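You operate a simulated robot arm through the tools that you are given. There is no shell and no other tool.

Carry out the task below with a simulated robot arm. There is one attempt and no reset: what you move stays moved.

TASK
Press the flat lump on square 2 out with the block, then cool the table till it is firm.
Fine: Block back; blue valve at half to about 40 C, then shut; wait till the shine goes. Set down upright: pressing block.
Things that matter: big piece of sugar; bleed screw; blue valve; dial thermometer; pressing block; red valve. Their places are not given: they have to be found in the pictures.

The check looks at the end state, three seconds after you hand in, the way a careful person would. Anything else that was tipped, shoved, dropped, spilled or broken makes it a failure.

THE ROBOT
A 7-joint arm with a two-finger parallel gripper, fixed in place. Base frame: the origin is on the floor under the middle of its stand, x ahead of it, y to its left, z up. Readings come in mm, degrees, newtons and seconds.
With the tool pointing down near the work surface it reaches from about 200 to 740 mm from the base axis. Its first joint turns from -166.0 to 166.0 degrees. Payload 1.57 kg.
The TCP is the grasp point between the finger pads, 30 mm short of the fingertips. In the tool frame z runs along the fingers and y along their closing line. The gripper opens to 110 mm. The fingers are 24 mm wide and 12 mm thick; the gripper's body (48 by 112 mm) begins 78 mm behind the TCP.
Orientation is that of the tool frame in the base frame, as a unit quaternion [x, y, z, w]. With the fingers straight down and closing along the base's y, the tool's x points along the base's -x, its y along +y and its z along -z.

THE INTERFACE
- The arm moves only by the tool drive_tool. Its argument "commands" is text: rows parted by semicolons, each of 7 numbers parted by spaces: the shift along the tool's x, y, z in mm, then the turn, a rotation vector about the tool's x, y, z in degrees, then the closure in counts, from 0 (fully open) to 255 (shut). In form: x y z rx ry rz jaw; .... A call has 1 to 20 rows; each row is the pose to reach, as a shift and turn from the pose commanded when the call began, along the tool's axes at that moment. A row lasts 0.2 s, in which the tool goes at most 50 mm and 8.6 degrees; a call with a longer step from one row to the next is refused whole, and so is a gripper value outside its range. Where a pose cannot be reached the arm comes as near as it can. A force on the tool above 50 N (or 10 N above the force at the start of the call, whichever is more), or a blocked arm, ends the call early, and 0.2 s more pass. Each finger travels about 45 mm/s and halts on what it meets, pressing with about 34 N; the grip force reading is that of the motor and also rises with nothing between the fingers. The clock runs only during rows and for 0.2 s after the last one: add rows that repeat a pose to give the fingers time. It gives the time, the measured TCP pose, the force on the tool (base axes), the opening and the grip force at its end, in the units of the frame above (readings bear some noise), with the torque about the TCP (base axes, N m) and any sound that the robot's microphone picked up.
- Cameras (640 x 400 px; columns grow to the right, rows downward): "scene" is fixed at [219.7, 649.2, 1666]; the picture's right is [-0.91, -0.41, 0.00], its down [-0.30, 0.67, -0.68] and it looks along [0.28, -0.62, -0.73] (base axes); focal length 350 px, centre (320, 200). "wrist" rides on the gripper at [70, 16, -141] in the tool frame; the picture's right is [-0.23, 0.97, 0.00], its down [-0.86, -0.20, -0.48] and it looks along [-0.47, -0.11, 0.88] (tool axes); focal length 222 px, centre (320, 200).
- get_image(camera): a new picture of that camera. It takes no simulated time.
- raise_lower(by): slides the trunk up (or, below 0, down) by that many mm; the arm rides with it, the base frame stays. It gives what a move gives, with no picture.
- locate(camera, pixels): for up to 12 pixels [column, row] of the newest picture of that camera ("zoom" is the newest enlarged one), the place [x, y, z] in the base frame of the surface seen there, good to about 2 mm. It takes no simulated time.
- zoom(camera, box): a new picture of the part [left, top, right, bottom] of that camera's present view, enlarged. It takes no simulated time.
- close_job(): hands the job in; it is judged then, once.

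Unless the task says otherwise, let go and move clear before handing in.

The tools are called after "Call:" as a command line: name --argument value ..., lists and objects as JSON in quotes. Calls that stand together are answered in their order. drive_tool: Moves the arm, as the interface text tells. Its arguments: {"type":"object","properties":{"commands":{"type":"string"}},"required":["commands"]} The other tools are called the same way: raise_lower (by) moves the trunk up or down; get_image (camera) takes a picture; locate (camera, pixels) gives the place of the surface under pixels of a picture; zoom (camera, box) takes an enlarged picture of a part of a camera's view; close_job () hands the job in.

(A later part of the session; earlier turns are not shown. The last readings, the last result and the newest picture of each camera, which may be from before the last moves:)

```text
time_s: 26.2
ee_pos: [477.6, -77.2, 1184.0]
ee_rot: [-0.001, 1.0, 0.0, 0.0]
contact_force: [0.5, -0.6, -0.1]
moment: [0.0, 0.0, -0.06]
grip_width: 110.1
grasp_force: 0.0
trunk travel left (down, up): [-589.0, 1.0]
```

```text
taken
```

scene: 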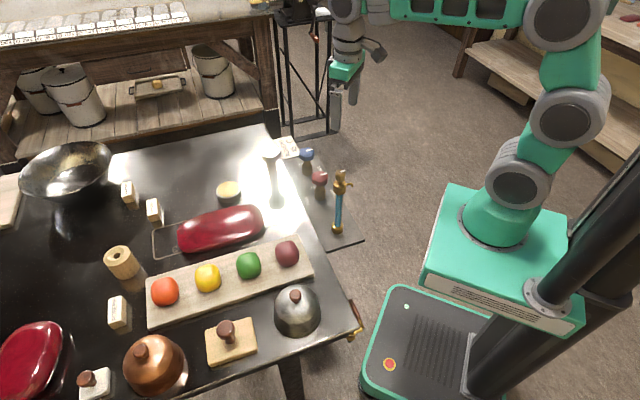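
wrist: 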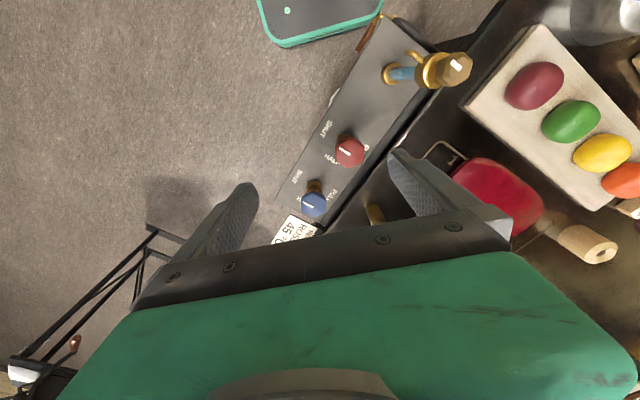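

The scene shows the pressed-out piece at (222,230) and the block back; the wrist sees both valves at (313,203) and (350,150). I'll zoom on the valves and the bleed column for exact geometry and pointer directions.

Call:
zoom --camera "wrist" --box '[270, 100, 400, 240]'

Call:
locate --camera "zoom" --pixels '[[190, 320], [160, 310], [215, 340], [190, 290], [200, 350], [330, 170], [300, 165], [350, 190], [100, 270], [230, 300], [250, 220], [180, 275]]'

Call:
zoom --camera "wrist" --box '[370, 30, 490, 110]'

Call:
zoom --camera "scene" --box '[260, 130, 370, 250]'

Call:
zoom --camera "scene" --box '[130, 160, 330, 300]'

```text
2.86 times, centred on (335, 170) of wrist
```

zoom: 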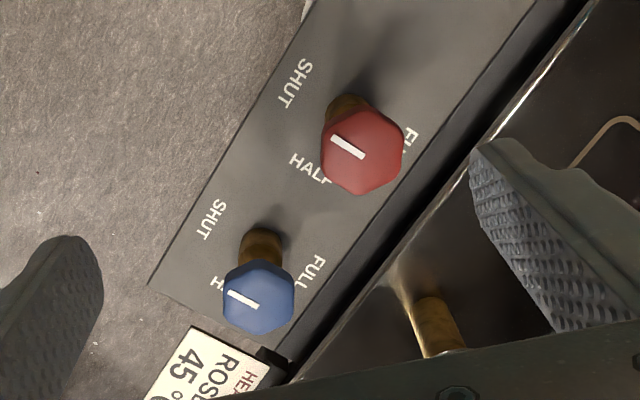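

```text
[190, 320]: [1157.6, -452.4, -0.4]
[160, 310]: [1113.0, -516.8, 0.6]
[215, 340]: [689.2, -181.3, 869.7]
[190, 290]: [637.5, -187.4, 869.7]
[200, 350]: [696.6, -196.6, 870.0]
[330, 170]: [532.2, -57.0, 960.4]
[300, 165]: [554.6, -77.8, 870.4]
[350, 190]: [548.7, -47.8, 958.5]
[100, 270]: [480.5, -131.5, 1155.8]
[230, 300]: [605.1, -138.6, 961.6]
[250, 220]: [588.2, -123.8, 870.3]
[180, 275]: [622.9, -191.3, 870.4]
```

```text
5.00 times, centred on (430, 70) of wrist
```

zoom: 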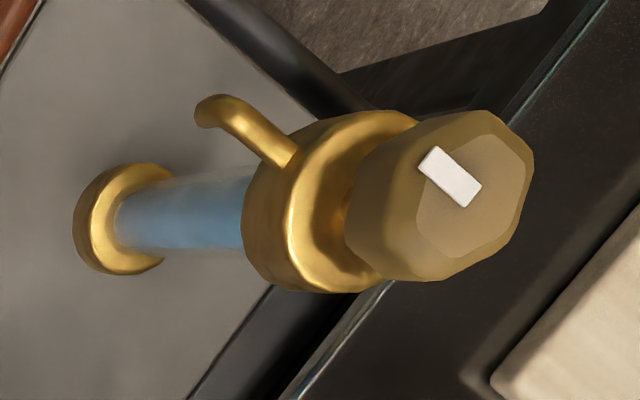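

```text
3.33 times, centred on (315, 190) of scene
```

zoom: 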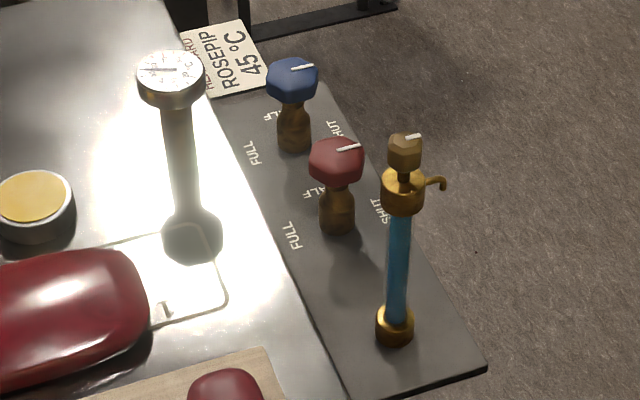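

```text
2.86 times, centred on (230, 230) of scene
```

zoom: 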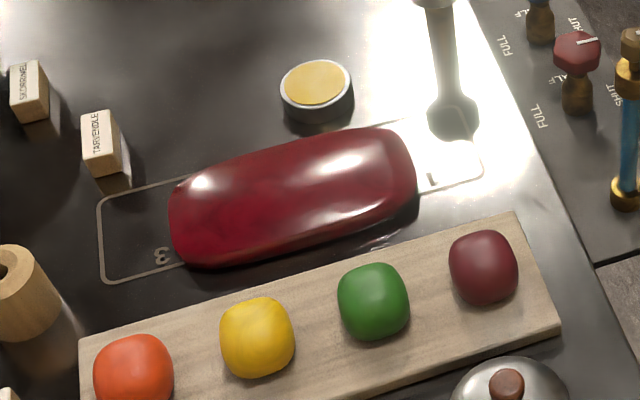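

The pointers show both valves shut; HALF lies a quarter-turn counter-clockwise (seen from above) from SHUT, on the side away from square 3. I'll zoom more closely to locate the blue knob's edges.

Call:
zoom --camera "wrist" --box '[285, 170, 345, 230]'

Call:
zoom --camera "scene" --box '[285, 135, 335, 185]'

```text
6.67 times, centred on (315, 200) of wrist
```

zoom: 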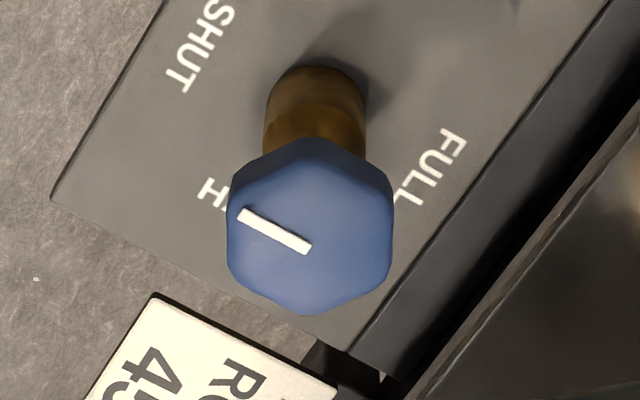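

```text
8.00 times, centred on (310, 160) of scene
```

zoom: 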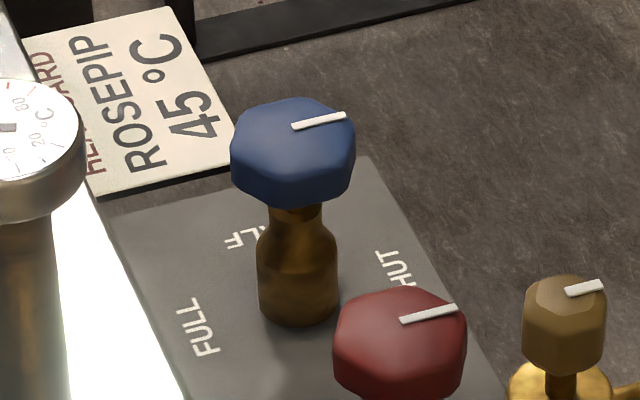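

Call:
locate --camera "zoom" --pixels '[[292, 128], [235, 145], [352, 160], [290, 102], [285, 160], [290, 180], [343, 117], [293, 206], [262, 104], [400, 320], [560, 295], [220, 170]]'

Call:
zoom --camera "wrist" --box '[285, 170, 345, 230]'

Call:
locate --camera "zoom" --pixels '[[305, 247], [245, 213], [310, 230], [235, 215], [390, 230], [315, 175], [300, 308], [235, 270], [385, 275], [315, 145], [350, 180], [280, 300]]'

```text
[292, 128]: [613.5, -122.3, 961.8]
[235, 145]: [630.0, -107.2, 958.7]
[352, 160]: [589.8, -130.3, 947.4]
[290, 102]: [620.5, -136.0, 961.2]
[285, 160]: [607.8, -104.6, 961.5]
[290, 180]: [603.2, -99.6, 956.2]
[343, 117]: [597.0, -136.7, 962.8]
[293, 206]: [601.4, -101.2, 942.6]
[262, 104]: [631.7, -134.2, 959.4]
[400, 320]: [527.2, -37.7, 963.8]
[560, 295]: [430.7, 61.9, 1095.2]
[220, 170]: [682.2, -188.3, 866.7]
```

```text
6.67 times, centred on (315, 200) of wrist
```

zoom: 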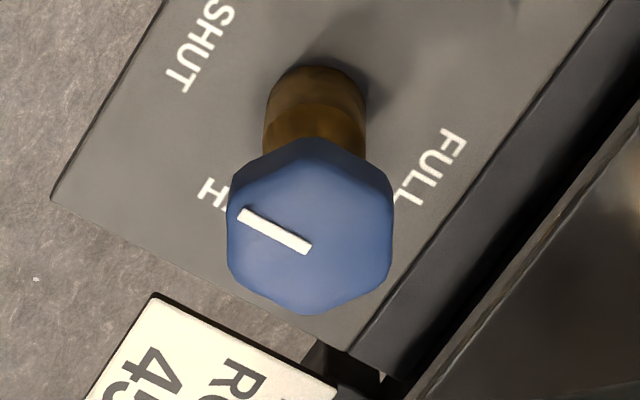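

```text
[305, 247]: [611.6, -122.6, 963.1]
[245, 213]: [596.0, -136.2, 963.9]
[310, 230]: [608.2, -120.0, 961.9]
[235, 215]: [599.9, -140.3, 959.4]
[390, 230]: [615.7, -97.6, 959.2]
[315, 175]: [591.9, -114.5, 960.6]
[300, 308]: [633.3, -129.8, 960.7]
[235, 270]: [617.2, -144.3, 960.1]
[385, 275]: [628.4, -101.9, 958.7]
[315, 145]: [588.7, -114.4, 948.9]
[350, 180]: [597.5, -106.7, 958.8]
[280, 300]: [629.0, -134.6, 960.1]
```

The blue knob is a hexagon about 46 mm across flats, centred near (612, -121.5), z≈940–961, pointer on a corner at ≈222°. I'll move above it with the closing line turned onto flats at about 12.5°, so I can turn +90° afterwards.

Call:
drive_tool --commands "-15 -5 0 0 0 8 30; -30 -10 0 0 0 16 50; -45 -15 0 0 0 24 80; -60 -20 0 0 0 32 80; -75 -25 0 0 0 40 80; -90 -30 10 0 0 48 80; -105 -35 35 0 0 56 80; -120 -40 65 0 0 64 80; -130 -43 95 0 0 72 80; -134.4 -44.3 120 0 0 77.5 80; -134.4 -44.3 144 0 0 77.5 80; -134.4 -44.3 144 0 0 77.5 80"

Call:
get_image --camera "wrist"

Call:
get_image --camera "scene"

```text
time_s: 28.8
ee_pos: [611.6, -122.7, 1036.4]
ee_rot: [0.626, 0.78, 0.0, -0.001]
contact_force: [0.4, 1.2, 0.8]
moment: [0.05, 0.01, 0.0]
grip_width: 75.4
grasp_force: 0.1
trunk travel left (down, up): [-589.0, 1.0]
```

```text
taken
```

wrist: 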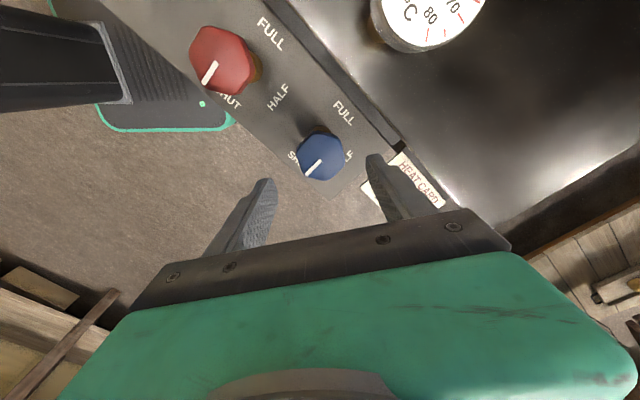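

```text
taken
```

scene: 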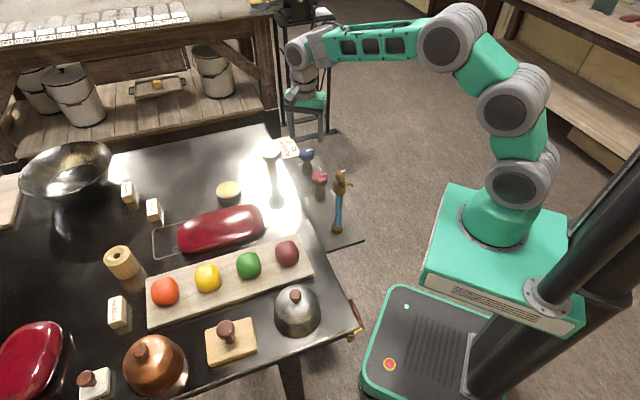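

The wrist view shows the blue knob at (320,157) between the open fingers. I'll zoom and locate its centre again before descending.

Call:
zoom --camera "wrist" --box '[280, 120, 360, 200]'

Call:
locate --camera "zoom" --pixels '[[322, 185], [240, 185], [320, 130], [400, 180], [330, 280], [240, 270], [410, 250], [240, 120], [395, 130], [325, 200], [260, 260], [380, 270]]'

```text
5.00 times, centred on (320, 160) of wrist
```

zoom: 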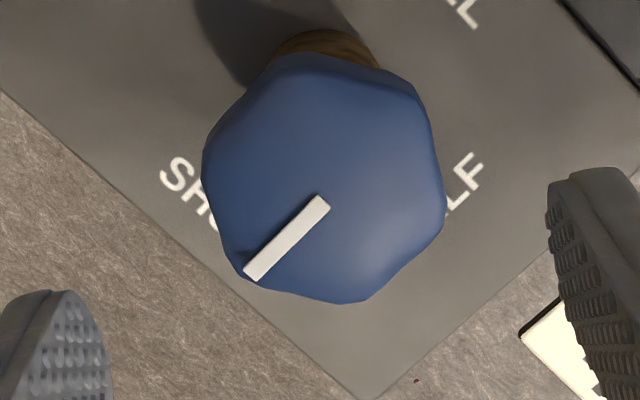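

```text
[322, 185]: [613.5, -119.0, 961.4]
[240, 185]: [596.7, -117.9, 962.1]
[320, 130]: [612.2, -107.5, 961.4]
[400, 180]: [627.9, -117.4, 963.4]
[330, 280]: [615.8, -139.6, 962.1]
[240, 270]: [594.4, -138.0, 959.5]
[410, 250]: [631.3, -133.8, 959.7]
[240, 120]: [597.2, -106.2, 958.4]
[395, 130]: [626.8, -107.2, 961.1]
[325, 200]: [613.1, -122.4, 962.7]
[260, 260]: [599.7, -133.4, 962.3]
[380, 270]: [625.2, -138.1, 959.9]
```

The knob centre is about (612.5, -121) and the fingers straddle two opposing flats. I'll lower to TCP z≈959 with fingertips still above table level.

Call:
drive_tool --commands "1.5 1.2 30 0 0 0 80; 1.5 1.2 55 0 0 0 80; 1.5 1.2 70 0 0 0 80; 1.5 1.2 77 0 0 0 80; 1.5 1.2 77 0 0 0 80"

Call:
get_image --camera "wrist"

Call:
zoom --camera "scene" --box '[250, 80, 370, 200]'

```text
time_s: 30.0
ee_pos: [613.1, -120.4, 961.8]
ee_rot: [0.626, 0.78, -0.001, 0.0]
contact_force: [-0.3, -0.5, -0.3]
moment: [-0.02, -0.03, -0.04]
grip_width: 75.5
grasp_force: 0.1
trunk travel left (down, up): [-589.0, 1.0]
```

```text
taken
```

wrist: 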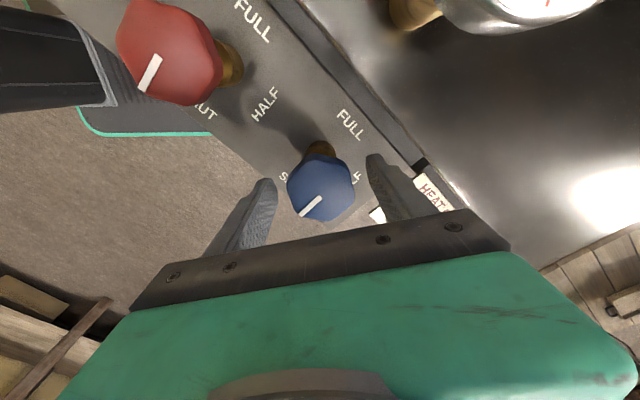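

```text
3.33 times, centred on (310, 140) of scene
```

zoom: 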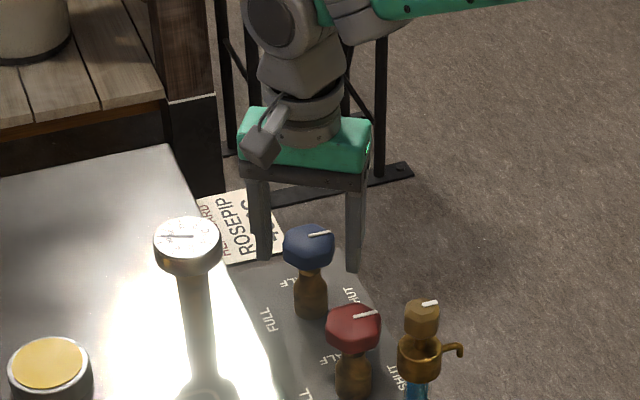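

The fingers straddle the blue knob and both it and the dial remain visible in the scene view. I'll close on the knob.

Call:
drive_tool --commands "0 0 2 0 0 0 160; 0 0 2 0 0 0 255; 0 0 2 0 0 0 255; 0 0 2 0 0 0 255; 0 0 2 0 0 0 255"

Call:
zoom --camera "wrist" --box '[220, 110, 420, 250]'

```text
time_s: 31.2
ee_pos: [612.8, -120.2, 958.7]
ee_rot: [0.625, 0.78, 0.0, 0.0]
contact_force: [-1.7, -0.8, -1.8]
moment: [-0.08, -0.04, -0.01]
grip_width: 49.4
grasp_force: 45.4
trunk travel left (down, up): [-589.0, 1.0]
```

```text
2.86 times, centred on (320, 180) of wrist
```

zoom: 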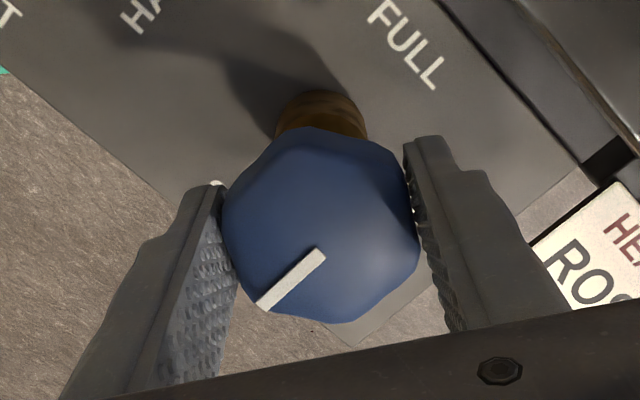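

The knob is gripped at 49.4 mm. I'll turn it counter-clockwise in steps to 45° first, checking that the white pointer follows.

Call:
drive_tool --commands "0 0 0 0 0 -7 255; 0 0 0 0 0 -14 255; 0 0 0 0 0 -21 255; 0 0 0 0 0 -28 255; 0 0 0 0 0 -36 255; 0 0 0 0 0 -43 255; 0 0 0 0 0 -45 255"

Call:
zoom --camera "wrist" --box '[220, 110, 420, 250]'

Call:
zoom --camera "scene" --box '[250, 130, 350, 200]'

```text
time_s: 32.8
ee_pos: [612.4, -121.9, 958.1]
ee_rot: [0.281, 0.96, -0.001, 0.0]
contact_force: [-13.1, -3.5, 5.2]
moment: [0.37, 1.34, -0.02]
grip_width: 49.3
grasp_force: 45.4
trunk travel left (down, up): [-589.0, 1.0]
```

```text
2.86 times, centred on (320, 180) of wrist
```

zoom: 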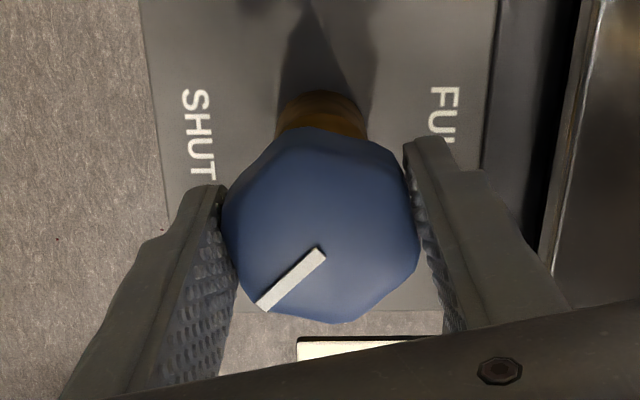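

```text
5.71 times, centred on (300, 165) of scene
```

zoom: 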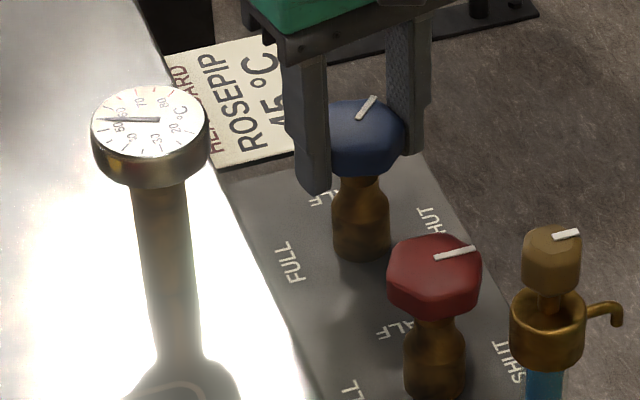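

The pointer followed by 45° with little turning resistance. I'll turn the remaining 45° to HALF, easing the sideways push by 1 mm.

Call:
drive_tool --commands "0.4 -0.3 0 0 0 -7 255; 0.8 -0.5 0 0 0 -14 255; 0.8 -0.5 0 0 0 -21 255; 0.8 -0.5 0 0 0 -28 255; 0.8 -0.5 0 0 0 -36 255; 0.8 -0.5 0 0 0 -43 255; 0.8 -0.5 0 0 0 -45.5 255; 0.8 -0.5 0 0 0 -45.5 255"

Call:
zoom --camera "wrist" --box '[220, 110, 420, 250]'

Call:
zoom --camera "scene" --box '[250, 130, 350, 200]'

Call:
zoom --camera "scene" --box '[310, 160, 370, 250]'

```text
time_s: 34.6
ee_pos: [611.1, -122.6, 957.9]
ee_rot: [-0.113, 0.994, -0.001, 0.001]
contact_force: [-14.6, -13.0, 1.0]
moment: [-0.31, -0.21, -0.02]
grip_width: 49.4
grasp_force: 45.7
trunk travel left (down, up): [-589.0, 1.0]
```

```text
2.86 times, centred on (320, 180) of wrist
```

zoom: 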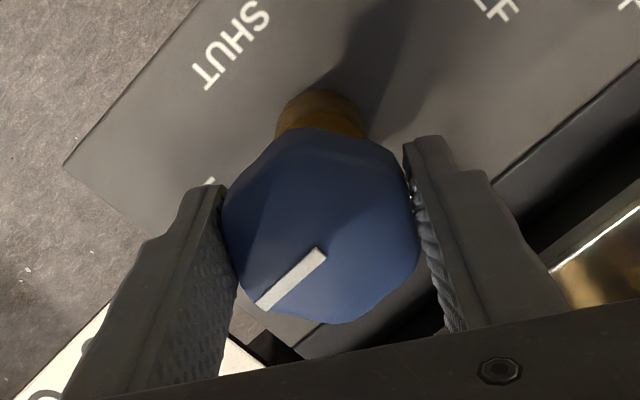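

```text
5.71 times, centred on (300, 165) of scene
```

zoom: 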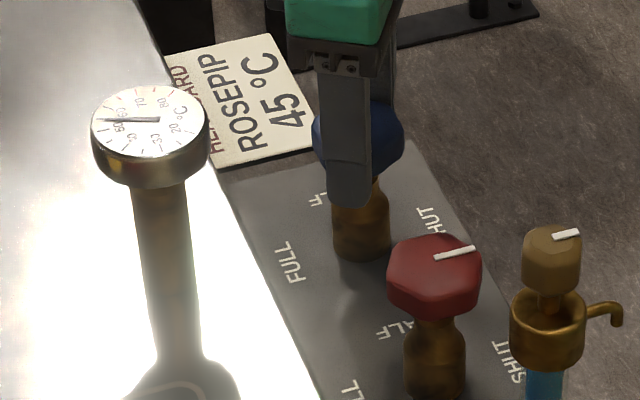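

```text
4.44 times, centred on (340, 205) of scene
```

zoom: 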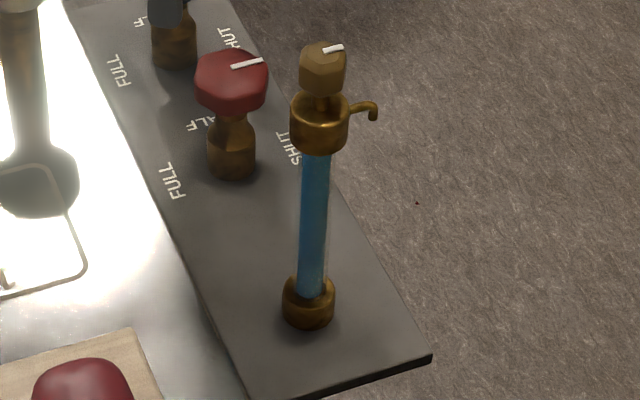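

The knob is now turned about 90.5°, with the pointer on HALF, and the sight tube is still all blue. I'll hold still for a few seconds (easing 1 mm sideways) and watch the dial.

Call:
drive_tool --commands "1.2 -0.75 0 0 0 0 255; 1.2 -0.75 0 0 0 0 255; 1.2 -0.75 0 0 0 0 255; 1.2 -0.75 0 0 0 0 255; 1.2 -0.75 0 0 0 0 255; 1.2 -0.75 0 0 0 0 255; 1.2 -0.75 0 0 0 0 255; 1.2 -0.75 0 0 0 0 255; 1.2 -0.75 0 0 0 0 255; 1.2 -0.75 0 0 0 0 255; 1.2 -0.75 0 0 0 0 255; 1.2 -0.75 0 0 0 0 255; 1.2 -0.75 0 0 0 0 255; 1.2 -0.75 0 0 0 0 255; 1.2 -0.75 0 0 0 0 255; 1.2 -0.75 0 0 0 0 255"

Call:
zoom --camera "scene" --box '[260, 138, 290, 168]'

Call:
zoom --camera "scene" --box '[310, 160, 370, 250]'

Call:
zoom --camera "scene" --box '[130, 160, 330, 300]'

```text
time_s: 38.0
ee_pos: [611.3, -122.7, 957.6]
ee_rot: [-0.114, 0.993, 0.0, 0.0]
contact_force: [-7.4, -4.6, -0.6]
moment: [-0.04, 0.15, -0.02]
grip_width: 49.3
grasp_force: 44.7
trunk travel left (down, up): [-589.0, 1.0]
```

```text
13.33 times, centred on (275, 153) of scene
```

zoom: 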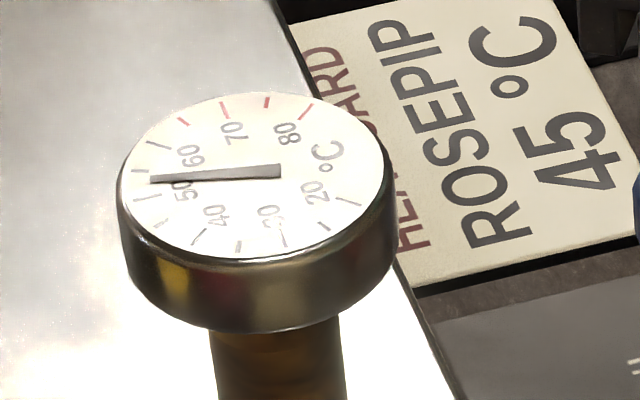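

```text
4.44 times, centred on (340, 205) of scene
```

zoom: 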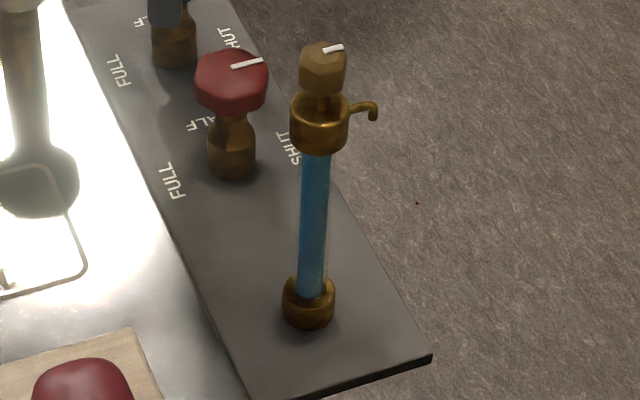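

```text
2.86 times, centred on (230, 230) of scene
```

zoom: 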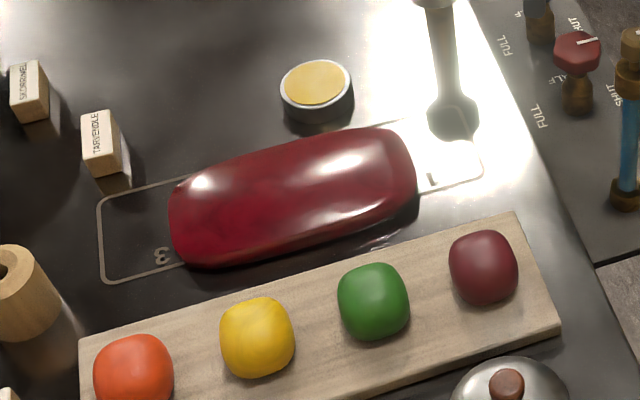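

The dial pointer has dropped from 55 to about 53 °C with the sight tube fully blue, so cooling works without bleeding. I'll hold the valve at HALF for 4 s more and read again.

Call:
drive_tool --commands "0.3 -0.2 0 0 0 0 255; 0.3 -0.2 0 0 0 0 255; 0.3 -0.2 0 0 0 0 255; 0.3 -0.2 0 0 0 0 255; 0.3 -0.2 0 0 0 0 255; 0.3 -0.2 0 0 0 0 255; 0.3 -0.2 0 0 0 0 255; 0.3 -0.2 0 0 0 0 255; 0.3 -0.2 0 0 0 0 255; 0.3 -0.2 0 0 0 0 255; 0.3 -0.2 0 0 0 0 255; 0.3 -0.2 0 0 0 0 255; 0.3 -0.2 0 0 0 0 255; 0.3 -0.2 0 0 0 0 255; 0.3 -0.2 0 0 0 0 255; 0.3 -0.2 0 0 0 0 255; 0.3 -0.2 0 0 0 0 255; 0.3 -0.2 0 0 0 0 255; 0.3 -0.2 0 0 0 0 255"

Call:
zoom --camera "scene" --box '[260, 138, 290, 168]'

Call:
zoom --camera "scene" --box '[310, 160, 370, 250]'

```text
time_s: 42.0
ee_pos: [611.0, -123.1, 958.1]
ee_rot: [-0.113, 0.994, 0.0, 0.001]
contact_force: [-8.5, -6.3, -0.5]
moment: [-0.09, 0.09, -0.01]
grip_width: 49.4
grasp_force: 45.1
trunk travel left (down, up): [-589.0, 1.0]
```

```text
13.33 times, centred on (275, 153) of scene
```

zoom: 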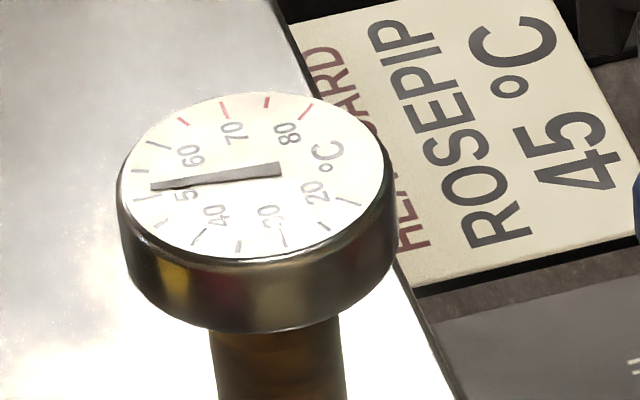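

```text
4.44 times, centred on (340, 205) of scene
```

zoom: 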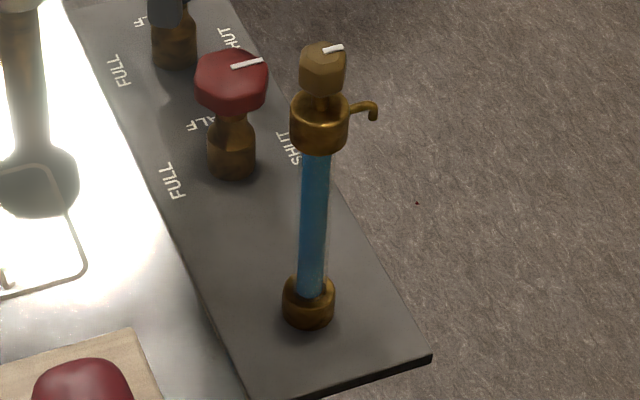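

The tip moved to (152,187), about 51.5 °C, so it falls roughly 0.35 °C/s. I'll keep holding at HALF.

Call:
drive_tool --commands "0.3 -0.2 0 0 0 0 255; 0.3 -0.2 0 0 0 0 255; 0.3 -0.2 0 0 0 0 255; 0.3 -0.2 0 0 0 0 255; 0.3 -0.2 0 0 0 0 255; 0.3 -0.2 0 0 0 0 255; 0.3 -0.2 0 0 0 0 255; 0.3 -0.2 0 0 0 0 255; 0.3 -0.2 0 0 0 0 255; 0.3 -0.2 0 0 0 0 255; 0.3 -0.2 0 0 0 0 255; 0.3 -0.2 0 0 0 0 255; 0.3 -0.2 0 0 0 0 255; 0.3 -0.2 0 0 0 0 255; 0.3 -0.2 0 0 0 0 255; 0.3 -0.2 0 0 0 0 255; 0.3 -0.2 0 0 0 0 255; 0.3 -0.2 0 0 0 0 255; 0.3 -0.2 0 0 0 0 255; 0.3 -0.2 0 0 0 0 255"

Call:
zoom --camera "scene" --box '[260, 138, 290, 168]'

Call:
zoom --camera "scene" --box '[310, 160, 370, 250]'

```text
time_s: 46.2
ee_pos: [612.2, -123.9, 959.5]
ee_rot: [-0.114, 0.994, 0.0, -0.001]
contact_force: [-0.1, -5.9, 3.3]
moment: [-0.06, 0.03, -0.03]
grip_width: 49.4
grasp_force: 45.4
trunk travel left (down, up): [-589.0, 1.0]
```

```text
13.33 times, centred on (275, 153) of scene
```

zoom: 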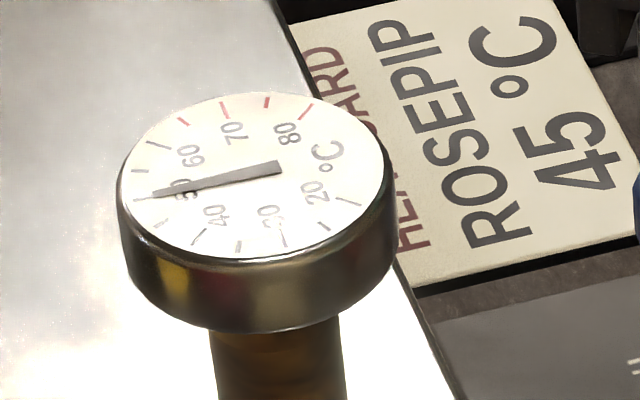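

```text
4.44 times, centred on (340, 205) of scene
```

zoom: 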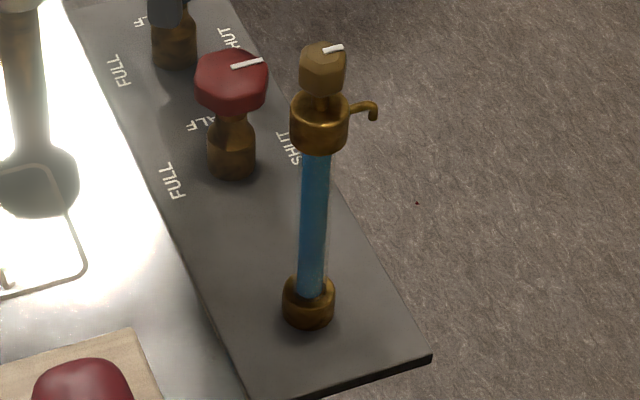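

The pointer is now at the 50 tick (tip (153,193)) at t=46. Cooling is steady at about 0.34 °C/s; I'll keep holding.

Call:
drive_tool --commands "0 0 0 0 0 0 255; 0 0 0 0 0 0 255; 0 0 0 0 0 0 255; 0 0 0 0 0 0 255; 0 0 0 0 0 0 255; 0 0 0 0 0 0 255; 0 0 0 0 0 0 255; 0 0 0 0 0 0 255; 0 0 0 0 0 0 255; 0 0 0 0 0 0 255; 0 0 0 0 0 0 255; 0 0 0 0 0 0 255; 0 0 0 0 0 0 255; 0 0 0 0 0 0 255; 0 0 0 0 0 0 255; 0 0 0 0 0 0 255; 0 0 0 0 0 0 255; 0 0 0 0 0 0 255; 0 0 0 0 0 0 255; 0 0 0 0 0 0 255"

Call:
zoom --camera "scene" --box '[260, 138, 290, 168]'

Call:
zoom --camera "scene" --box '[310, 160, 370, 250]'

```text
time_s: 50.4
ee_pos: [612.8, -122.7, 959.1]
ee_rot: [-0.113, 0.994, 0.0, 0.002]
contact_force: [2.4, -11.1, 5.5]
moment: [-0.15, -0.05, -0.03]
grip_width: 49.5
grasp_force: 45.1
trunk travel left (down, up): [-589.0, 1.0]
```

```text
13.33 times, centred on (275, 153) of scene
```

zoom: 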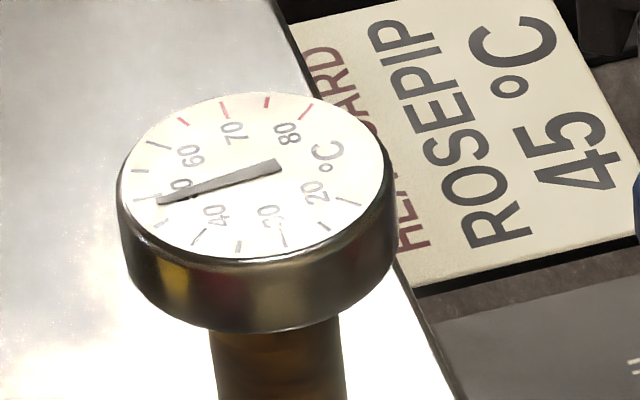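

```text
4.44 times, centred on (340, 205) of scene
```

zoom: 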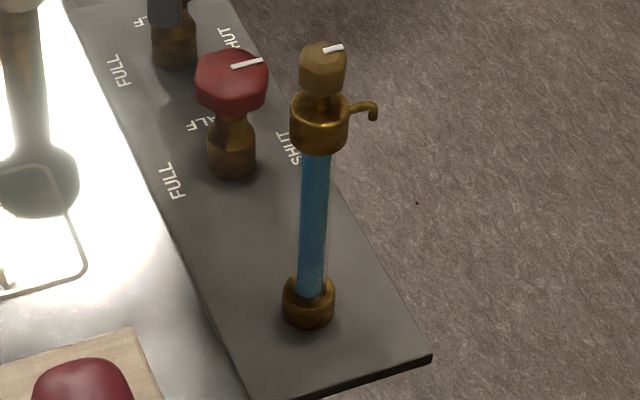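

The tip is at (160,202), just under 49 °C. I'll keep holding at HALF.

Call:
drive_tool --commands "0 0 0 0 0 0 255; 0 0 0 0 0 0 255; 0 0 0 0 0 0 255; 0 0 0 0 0 0 255; 0 0 0 0 0 0 255; 0 0 0 0 0 0 255; 0 0 0 0 0 0 255; 0 0 0 0 0 0 255; 0 0 0 0 0 0 255; 0 0 0 0 0 0 255; 0 0 0 0 0 0 255; 0 0 0 0 0 0 255; 0 0 0 0 0 0 255; 0 0 0 0 0 0 255; 0 0 0 0 0 0 255; 0 0 0 0 0 0 255; 0 0 0 0 0 0 255; 0 0 0 0 0 0 255; 0 0 0 0 0 0 255; 0 0 0 0 0 0 255"

Call:
zoom --camera "scene" --box '[260, 138, 290, 168]'

Call:
get_image --camera "scene"

```text
time_s: 54.6
ee_pos: [611.2, -122.4, 957.7]
ee_rot: [-0.113, 0.994, 0.0, 0.0]
contact_force: [2.8, -11.0, 5.6]
moment: [-0.16, -0.08, -0.03]
grip_width: 49.1
grasp_force: 44.3
trunk travel left (down, up): [-589.0, 1.0]
```

```text
13.33 times, centred on (275, 153) of scene
```

zoom: 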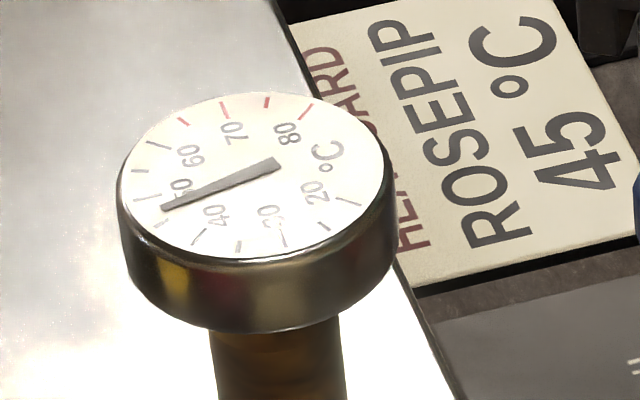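

```text
taken
```

scene: 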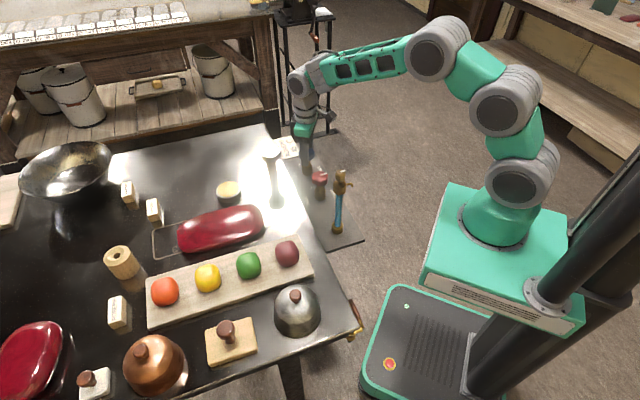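

The tip is at (163,208), about 47.5 °C at t=54.6, and all else on the table is unchanged. I'll keep holding.

Call:
drive_tool --commands "0 0 0 0 0 0 255; 0 0 0 0 0 0 255; 0 0 0 0 0 0 255; 0 0 0 0 0 0 255; 0 0 0 0 0 0 255; 0 0 0 0 0 0 255; 0 0 0 0 0 0 255; 0 0 0 0 0 0 255; 0 0 0 0 0 0 255; 0 0 0 0 0 0 255; 0 0 0 0 0 0 255; 0 0 0 0 0 0 255; 0 0 0 0 0 0 255; 0 0 0 0 0 0 255; 0 0 0 0 0 0 255; 0 0 0 0 0 0 255; 0 0 0 0 0 0 255; 0 0 0 0 0 0 255; 0 0 0 0 0 0 255; 0 0 0 0 0 0 255"

Call:
zoom --camera "scene" --box '[260, 138, 290, 168]'

Call:
zoom --camera "scene" --box '[310, 160, 370, 250]'

```text
time_s: 58.8
ee_pos: [611.8, -121.6, 957.7]
ee_rot: [-0.113, 0.994, 0.0, 0.001]
contact_force: [3.3, -10.2, 5.5]
moment: [-0.16, -0.06, -0.02]
grip_width: 49.4
grasp_force: 45.2
trunk travel left (down, up): [-589.0, 1.0]
```

```text
13.33 times, centred on (275, 153) of scene
```

zoom: 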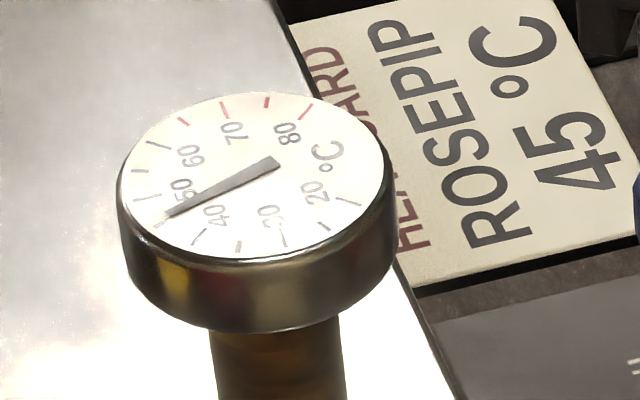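

```text
4.44 times, centred on (340, 205) of scene
```

zoom: 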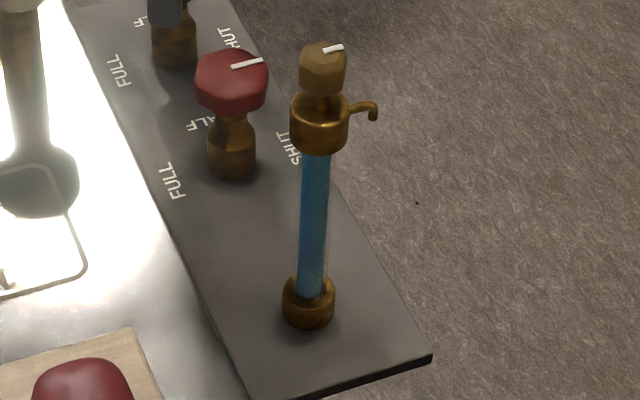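

The tip is at (170,214), just above the 45 tick. I'll keep holding at HALF.

Call:
drive_tool --commands "0 0 0 0 0 0 255; 0 0 0 0 0 0 255; 0 0 0 0 0 0 255; 0 0 0 0 0 0 255; 0 0 0 0 0 0 255; 0 0 0 0 0 0 255; 0 0 0 0 0 0 255; 0 0 0 0 0 0 255; 0 0 0 0 0 0 255; 0 0 0 0 0 0 255; 0 0 0 0 0 0 255; 0 0 0 0 0 0 255; 0 0 0 0 0 0 255; 0 0 0 0 0 0 255; 0 0 0 0 0 0 255; 0 0 0 0 0 0 255; 0 0 0 0 0 0 255; 0 0 0 0 0 0 255; 0 0 0 0 0 0 255; 0 0 0 0 0 0 255"

Call:
zoom --camera "scene" --box '[260, 138, 290, 168]'

Call:
zoom --camera "scene" --box '[130, 160, 330, 300]'

```text
time_s: 63.0
ee_pos: [611.9, -122.3, 957.8]
ee_rot: [-0.114, 0.994, 0.0, 0.0]
contact_force: [2.6, -11.6, 3.8]
moment: [-0.19, -0.08, -0.03]
grip_width: 49.4
grasp_force: 44.8
trunk travel left (down, up): [-589.0, 1.0]
```

```text
13.33 times, centred on (275, 153) of scene
```

zoom: 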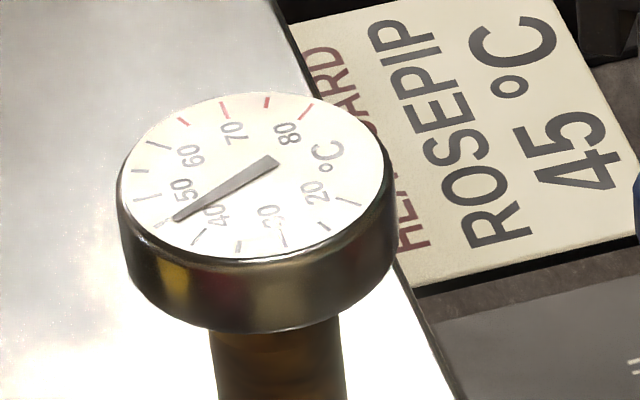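

```text
2.86 times, centred on (230, 230) of scene
```

zoom: 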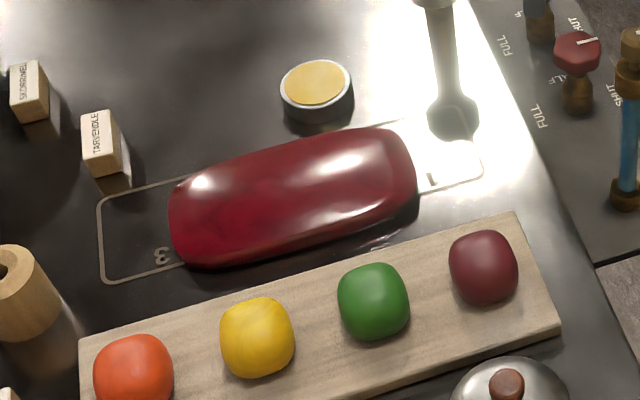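

The tip is at (176,219), about 44.5 °C; the lump still shines. I'll keep holding.

Call:
drive_tool --commands "0 0 0 0 0 0 255; 0 0 0 0 0 0 255; 0 0 0 0 0 0 255; 0 0 0 0 0 0 255; 0 0 0 0 0 0 255; 0 0 0 0 0 0 255; 0 0 0 0 0 0 255; 0 0 0 0 0 0 255; 0 0 0 0 0 0 255; 0 0 0 0 0 0 255; 0 0 0 0 0 0 255; 0 0 0 0 0 0 255; 0 0 0 0 0 0 255; 0 0 0 0 0 0 255; 0 0 0 0 0 0 255; 0 0 0 0 0 0 255; 0 0 0 0 0 0 255; 0 0 0 0 0 0 255; 0 0 0 0 0 0 255; 0 0 0 0 0 0 255"

Call:
zoom --camera "scene" --box '[260, 138, 290, 168]'

```text
time_s: 67.2
ee_pos: [612.3, -121.9, 957.5]
ee_rot: [-0.113, 0.994, 0.0, 0.0]
contact_force: [1.8, -11.7, 3.1]
moment: [-0.14, -0.04, -0.01]
grip_width: 49.0
grasp_force: 44.9
trunk travel left (down, up): [-589.0, 1.0]
```

```text
13.33 times, centred on (275, 153) of scene
```

zoom: 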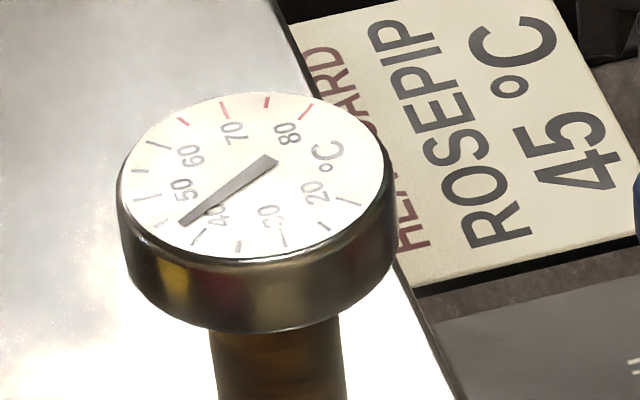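

The tip is at (182,224), about 43.3 °C, falling ~0.29 °C/s. I'll hold for another 4 s.

Call:
drive_tool --commands "0 0 0 0 0 0 255; 0 0 0 0 0 0 255; 0 0 0 0 0 0 255; 0 0 0 0 0 0 255; 0 0 0 0 0 0 255; 0 0 0 0 0 0 255; 0 0 0 0 0 0 255; 0 0 0 0 0 0 255; 0 0 0 0 0 0 255; 0 0 0 0 0 0 255; 0 0 0 0 0 0 255; 0 0 0 0 0 0 255; 0 0 0 0 0 0 255; 0 0 0 0 0 0 255; 0 0 0 0 0 0 255; 0 0 0 0 0 0 255; 0 0 0 0 0 0 255; 0 0 0 0 0 0 255; 0 0 0 0 0 0 255; 0 0 0 0 0 0 255"

Call:
zoom --camera "scene" --box '[260, 138, 290, 168]'

Call:
zoom --camera "scene" --box '[130, 160, 330, 300]'

```text
time_s: 71.4
ee_pos: [611.9, -122.1, 956.7]
ee_rot: [-0.113, 0.994, 0.0, 0.0]
contact_force: [1.8, -10.5, 3.2]
moment: [-0.16, -0.04, -0.01]
grip_width: 49.2
grasp_force: 44.7
trunk travel left (down, up): [-589.0, 1.0]
```

```text
13.33 times, centred on (275, 153) of scene
```

zoom: 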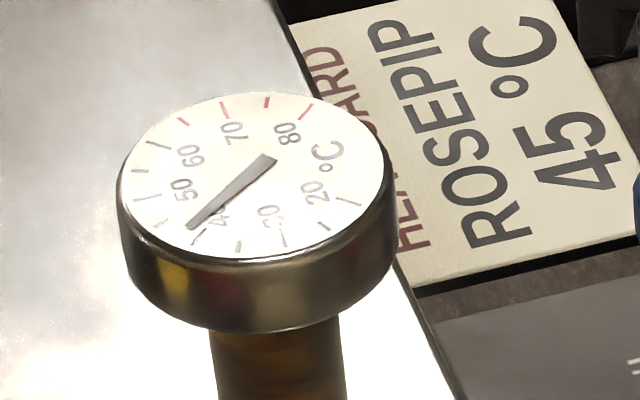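

```text
2.86 times, centred on (230, 230) of scene
```

zoom: 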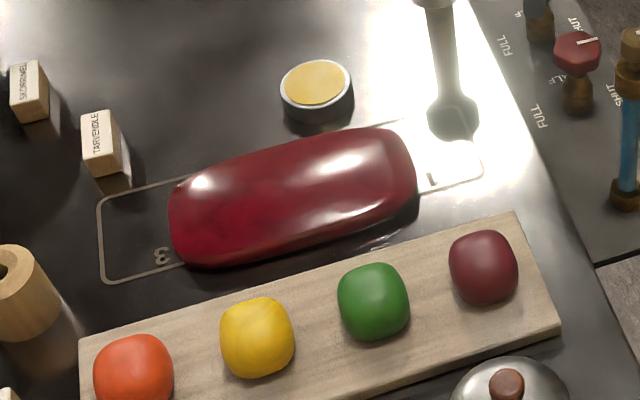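

The tip is at (191,228), about 42 °C. I'll hold 3 s more, then read and shut.

Call:
drive_tool --commands "0 0 0 0 0 0 255; 0 0 0 0 0 0 255; 0 0 0 0 0 0 255; 0 0 0 0 0 0 255; 0 0 0 0 0 0 255; 0 0 0 0 0 0 255; 0 0 0 0 0 0 255; 0 0 0 0 0 0 255; 0 0 0 0 0 0 255; 0 0 0 0 0 0 255; 0 0 0 0 0 0 255; 0 0 0 0 0 0 255; 0 0 0 0 0 0 255; 0 0 0 0 0 0 255; 0 0 0 0 0 0 255; 0 0 0 0 0 0 255"

Call:
zoom --camera "scene" --box '[260, 138, 290, 168]'

```text
time_s: 74.8
ee_pos: [612.1, -122.2, 958.1]
ee_rot: [-0.113, 0.994, 0.001, 0.0]
contact_force: [1.6, -10.6, 1.7]
moment: [-0.17, -0.01, 0.01]
grip_width: 49.3
grasp_force: 44.2
trunk travel left (down, up): [-589.0, 1.0]
```

```text
13.33 times, centred on (275, 153) of scene
```

zoom: 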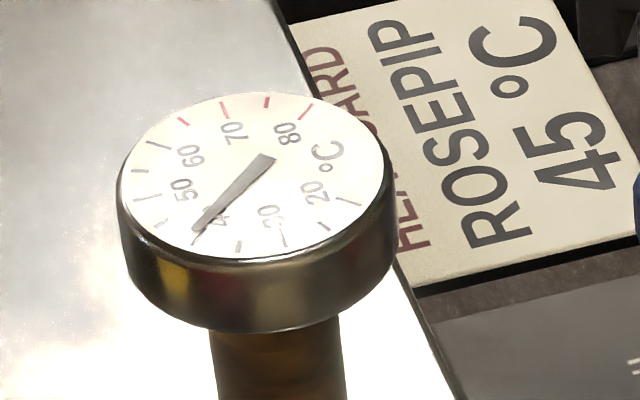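

The tip is at (197,231), about 41 °C, almost on the 40 tick. I'll turn the valve back clockwise 90.5° to SHUT now.

Call:
drive_tool --commands "0 0 0 0 0 8.2 255; -0.4 0.1 0 0 0 16.4 255; -0.8 0.3 0 0 0 24.6 255; -1.2 0.4 0 0 0 32.8 255; -1.6 0.5 0 0 0 41 255; -2 0.6 0 0 0 49.2 255; -2.4 0.8 0 0 0 57.4 255; -2.8 0.9 0 0 0 65.6 255; -2.8 0.9 0 0 0 73.8 255; -2.8 0.9 0 0 0 82 255; -2.8 0.9 0 0 0 90.2 255; -2.8 0.9 0 0 0 90.5 255"

Call:
zoom --camera "scene" --box '[260, 138, 290, 168]'

Call:
zoom --camera "wrist" --box '[220, 110, 420, 250]'

Call:
zoom --camera "scene" --box '[250, 130, 350, 200]'

```text
time_s: 77.4
ee_pos: [613.0, -121.1, 958.7]
ee_rot: [0.626, 0.78, 0.0, -0.001]
contact_force: [-10.2, -5.2, 1.9]
moment: [0.29, 0.26, 0.89]
grip_width: 49.5
grasp_force: 45.3
trunk travel left (down, up): [-589.0, 1.0]
```

```text
13.33 times, centred on (275, 153) of scene
```

zoom: 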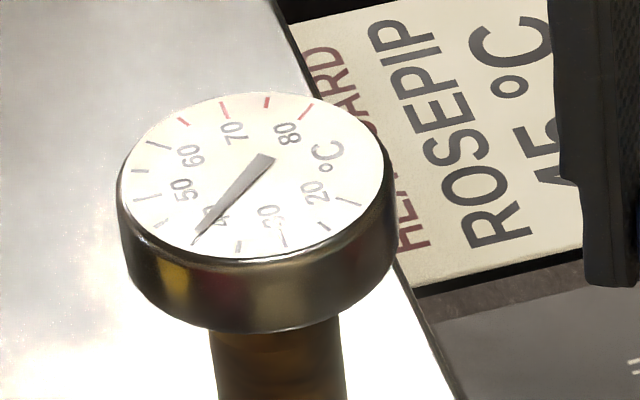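

```text
2.86 times, centred on (320, 180) of wrist
```

zoom: 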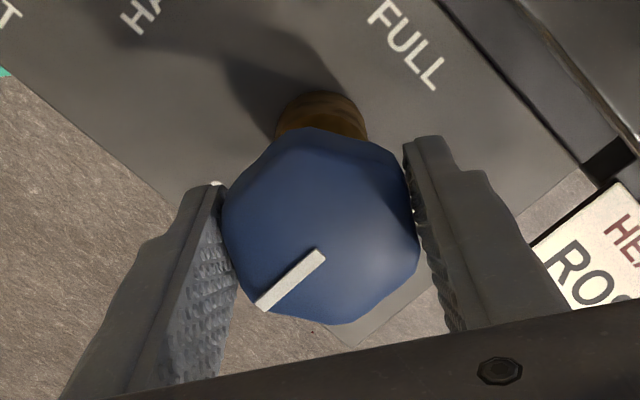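

```text
5.71 times, centred on (300, 165) of scene
```

zoom: 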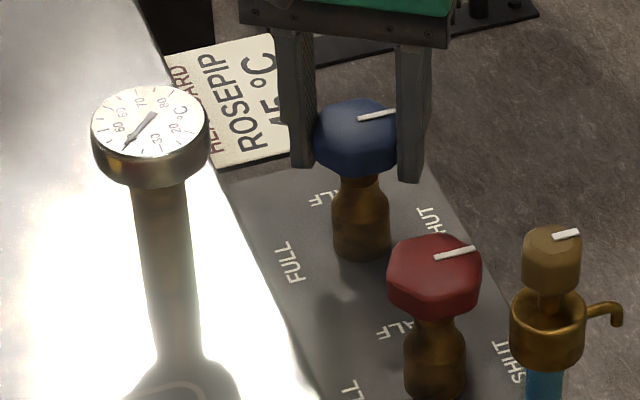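

The dial now reads about 40 °C and a 0.89 N·m reaction shows the valve is against its SHUT stop, pointer as at the start. I'll open the fingers and rise clear.

Call:
drive_tool --commands "0 0 0 0 0 0 200; 0 0 0 0 0 0 120; 0 0 0 0 0 0 80; 0 0 0 0 0 0 80; 0 0 0 0 0 0 80; 0 0 -20 0 0 0 80; 0 0 -60 0 0 0 80; 0 0 -105 0 0 0 80; 0 0 -150 0 0 0 80; 0 0 -150 0 0 0 80"

Call:
get_image --camera "wrist"

Call:
zoom --camera "scene" --box '[260, 138, 290, 168]'

Call:
zoom --camera "scene" --box '[285, 135, 335, 185]'

Call:
zoom --camera "scene" --box '[130, 160, 330, 300]'

```text
time_s: 79.6
ee_pos: [614.8, -121.3, 1107.9]
ee_rot: [0.627, 0.779, 0.0, 0.001]
contact_force: [-0.3, -0.2, 0.2]
moment: [0.0, 0.03, -0.01]
grip_width: 75.4
grasp_force: 0.0
trunk travel left (down, up): [-589.0, 1.0]
```

```text
taken
```

wrist: 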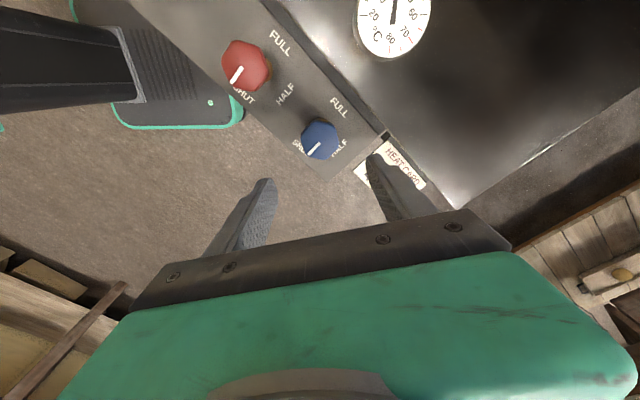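

```text
13.33 times, centred on (275, 153) of scene
```

zoom: 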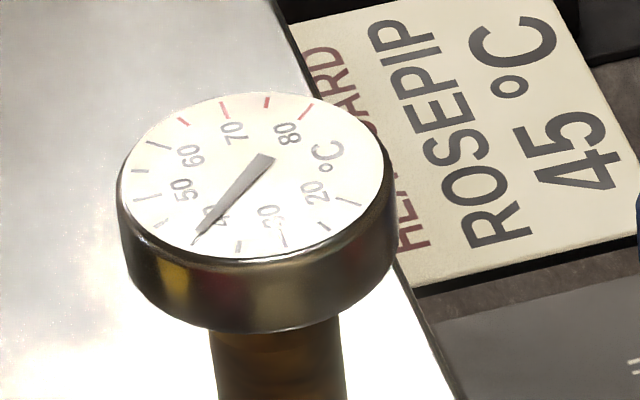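

```text
8.00 times, centred on (310, 160) of scene
```

zoom: 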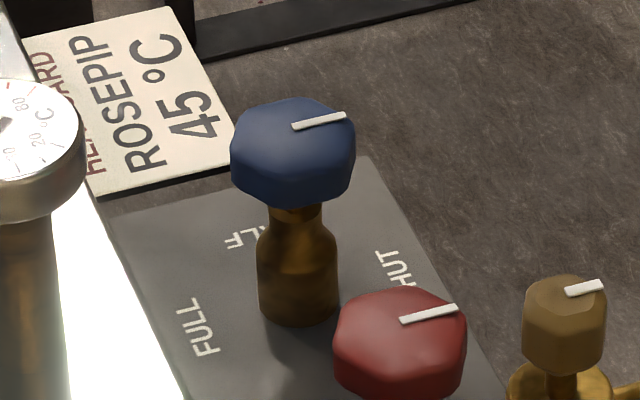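

```text
2.86 times, centred on (230, 230) of scene
```

zoom: 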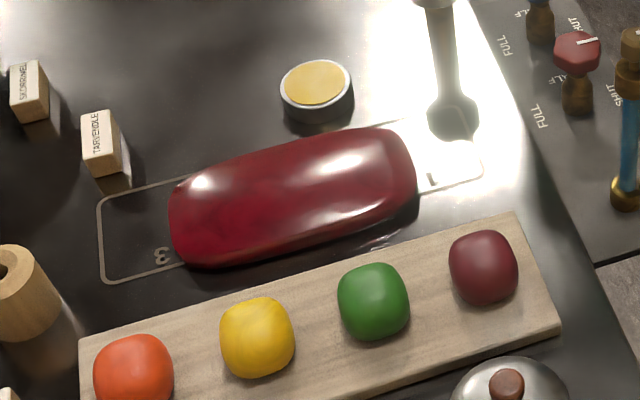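

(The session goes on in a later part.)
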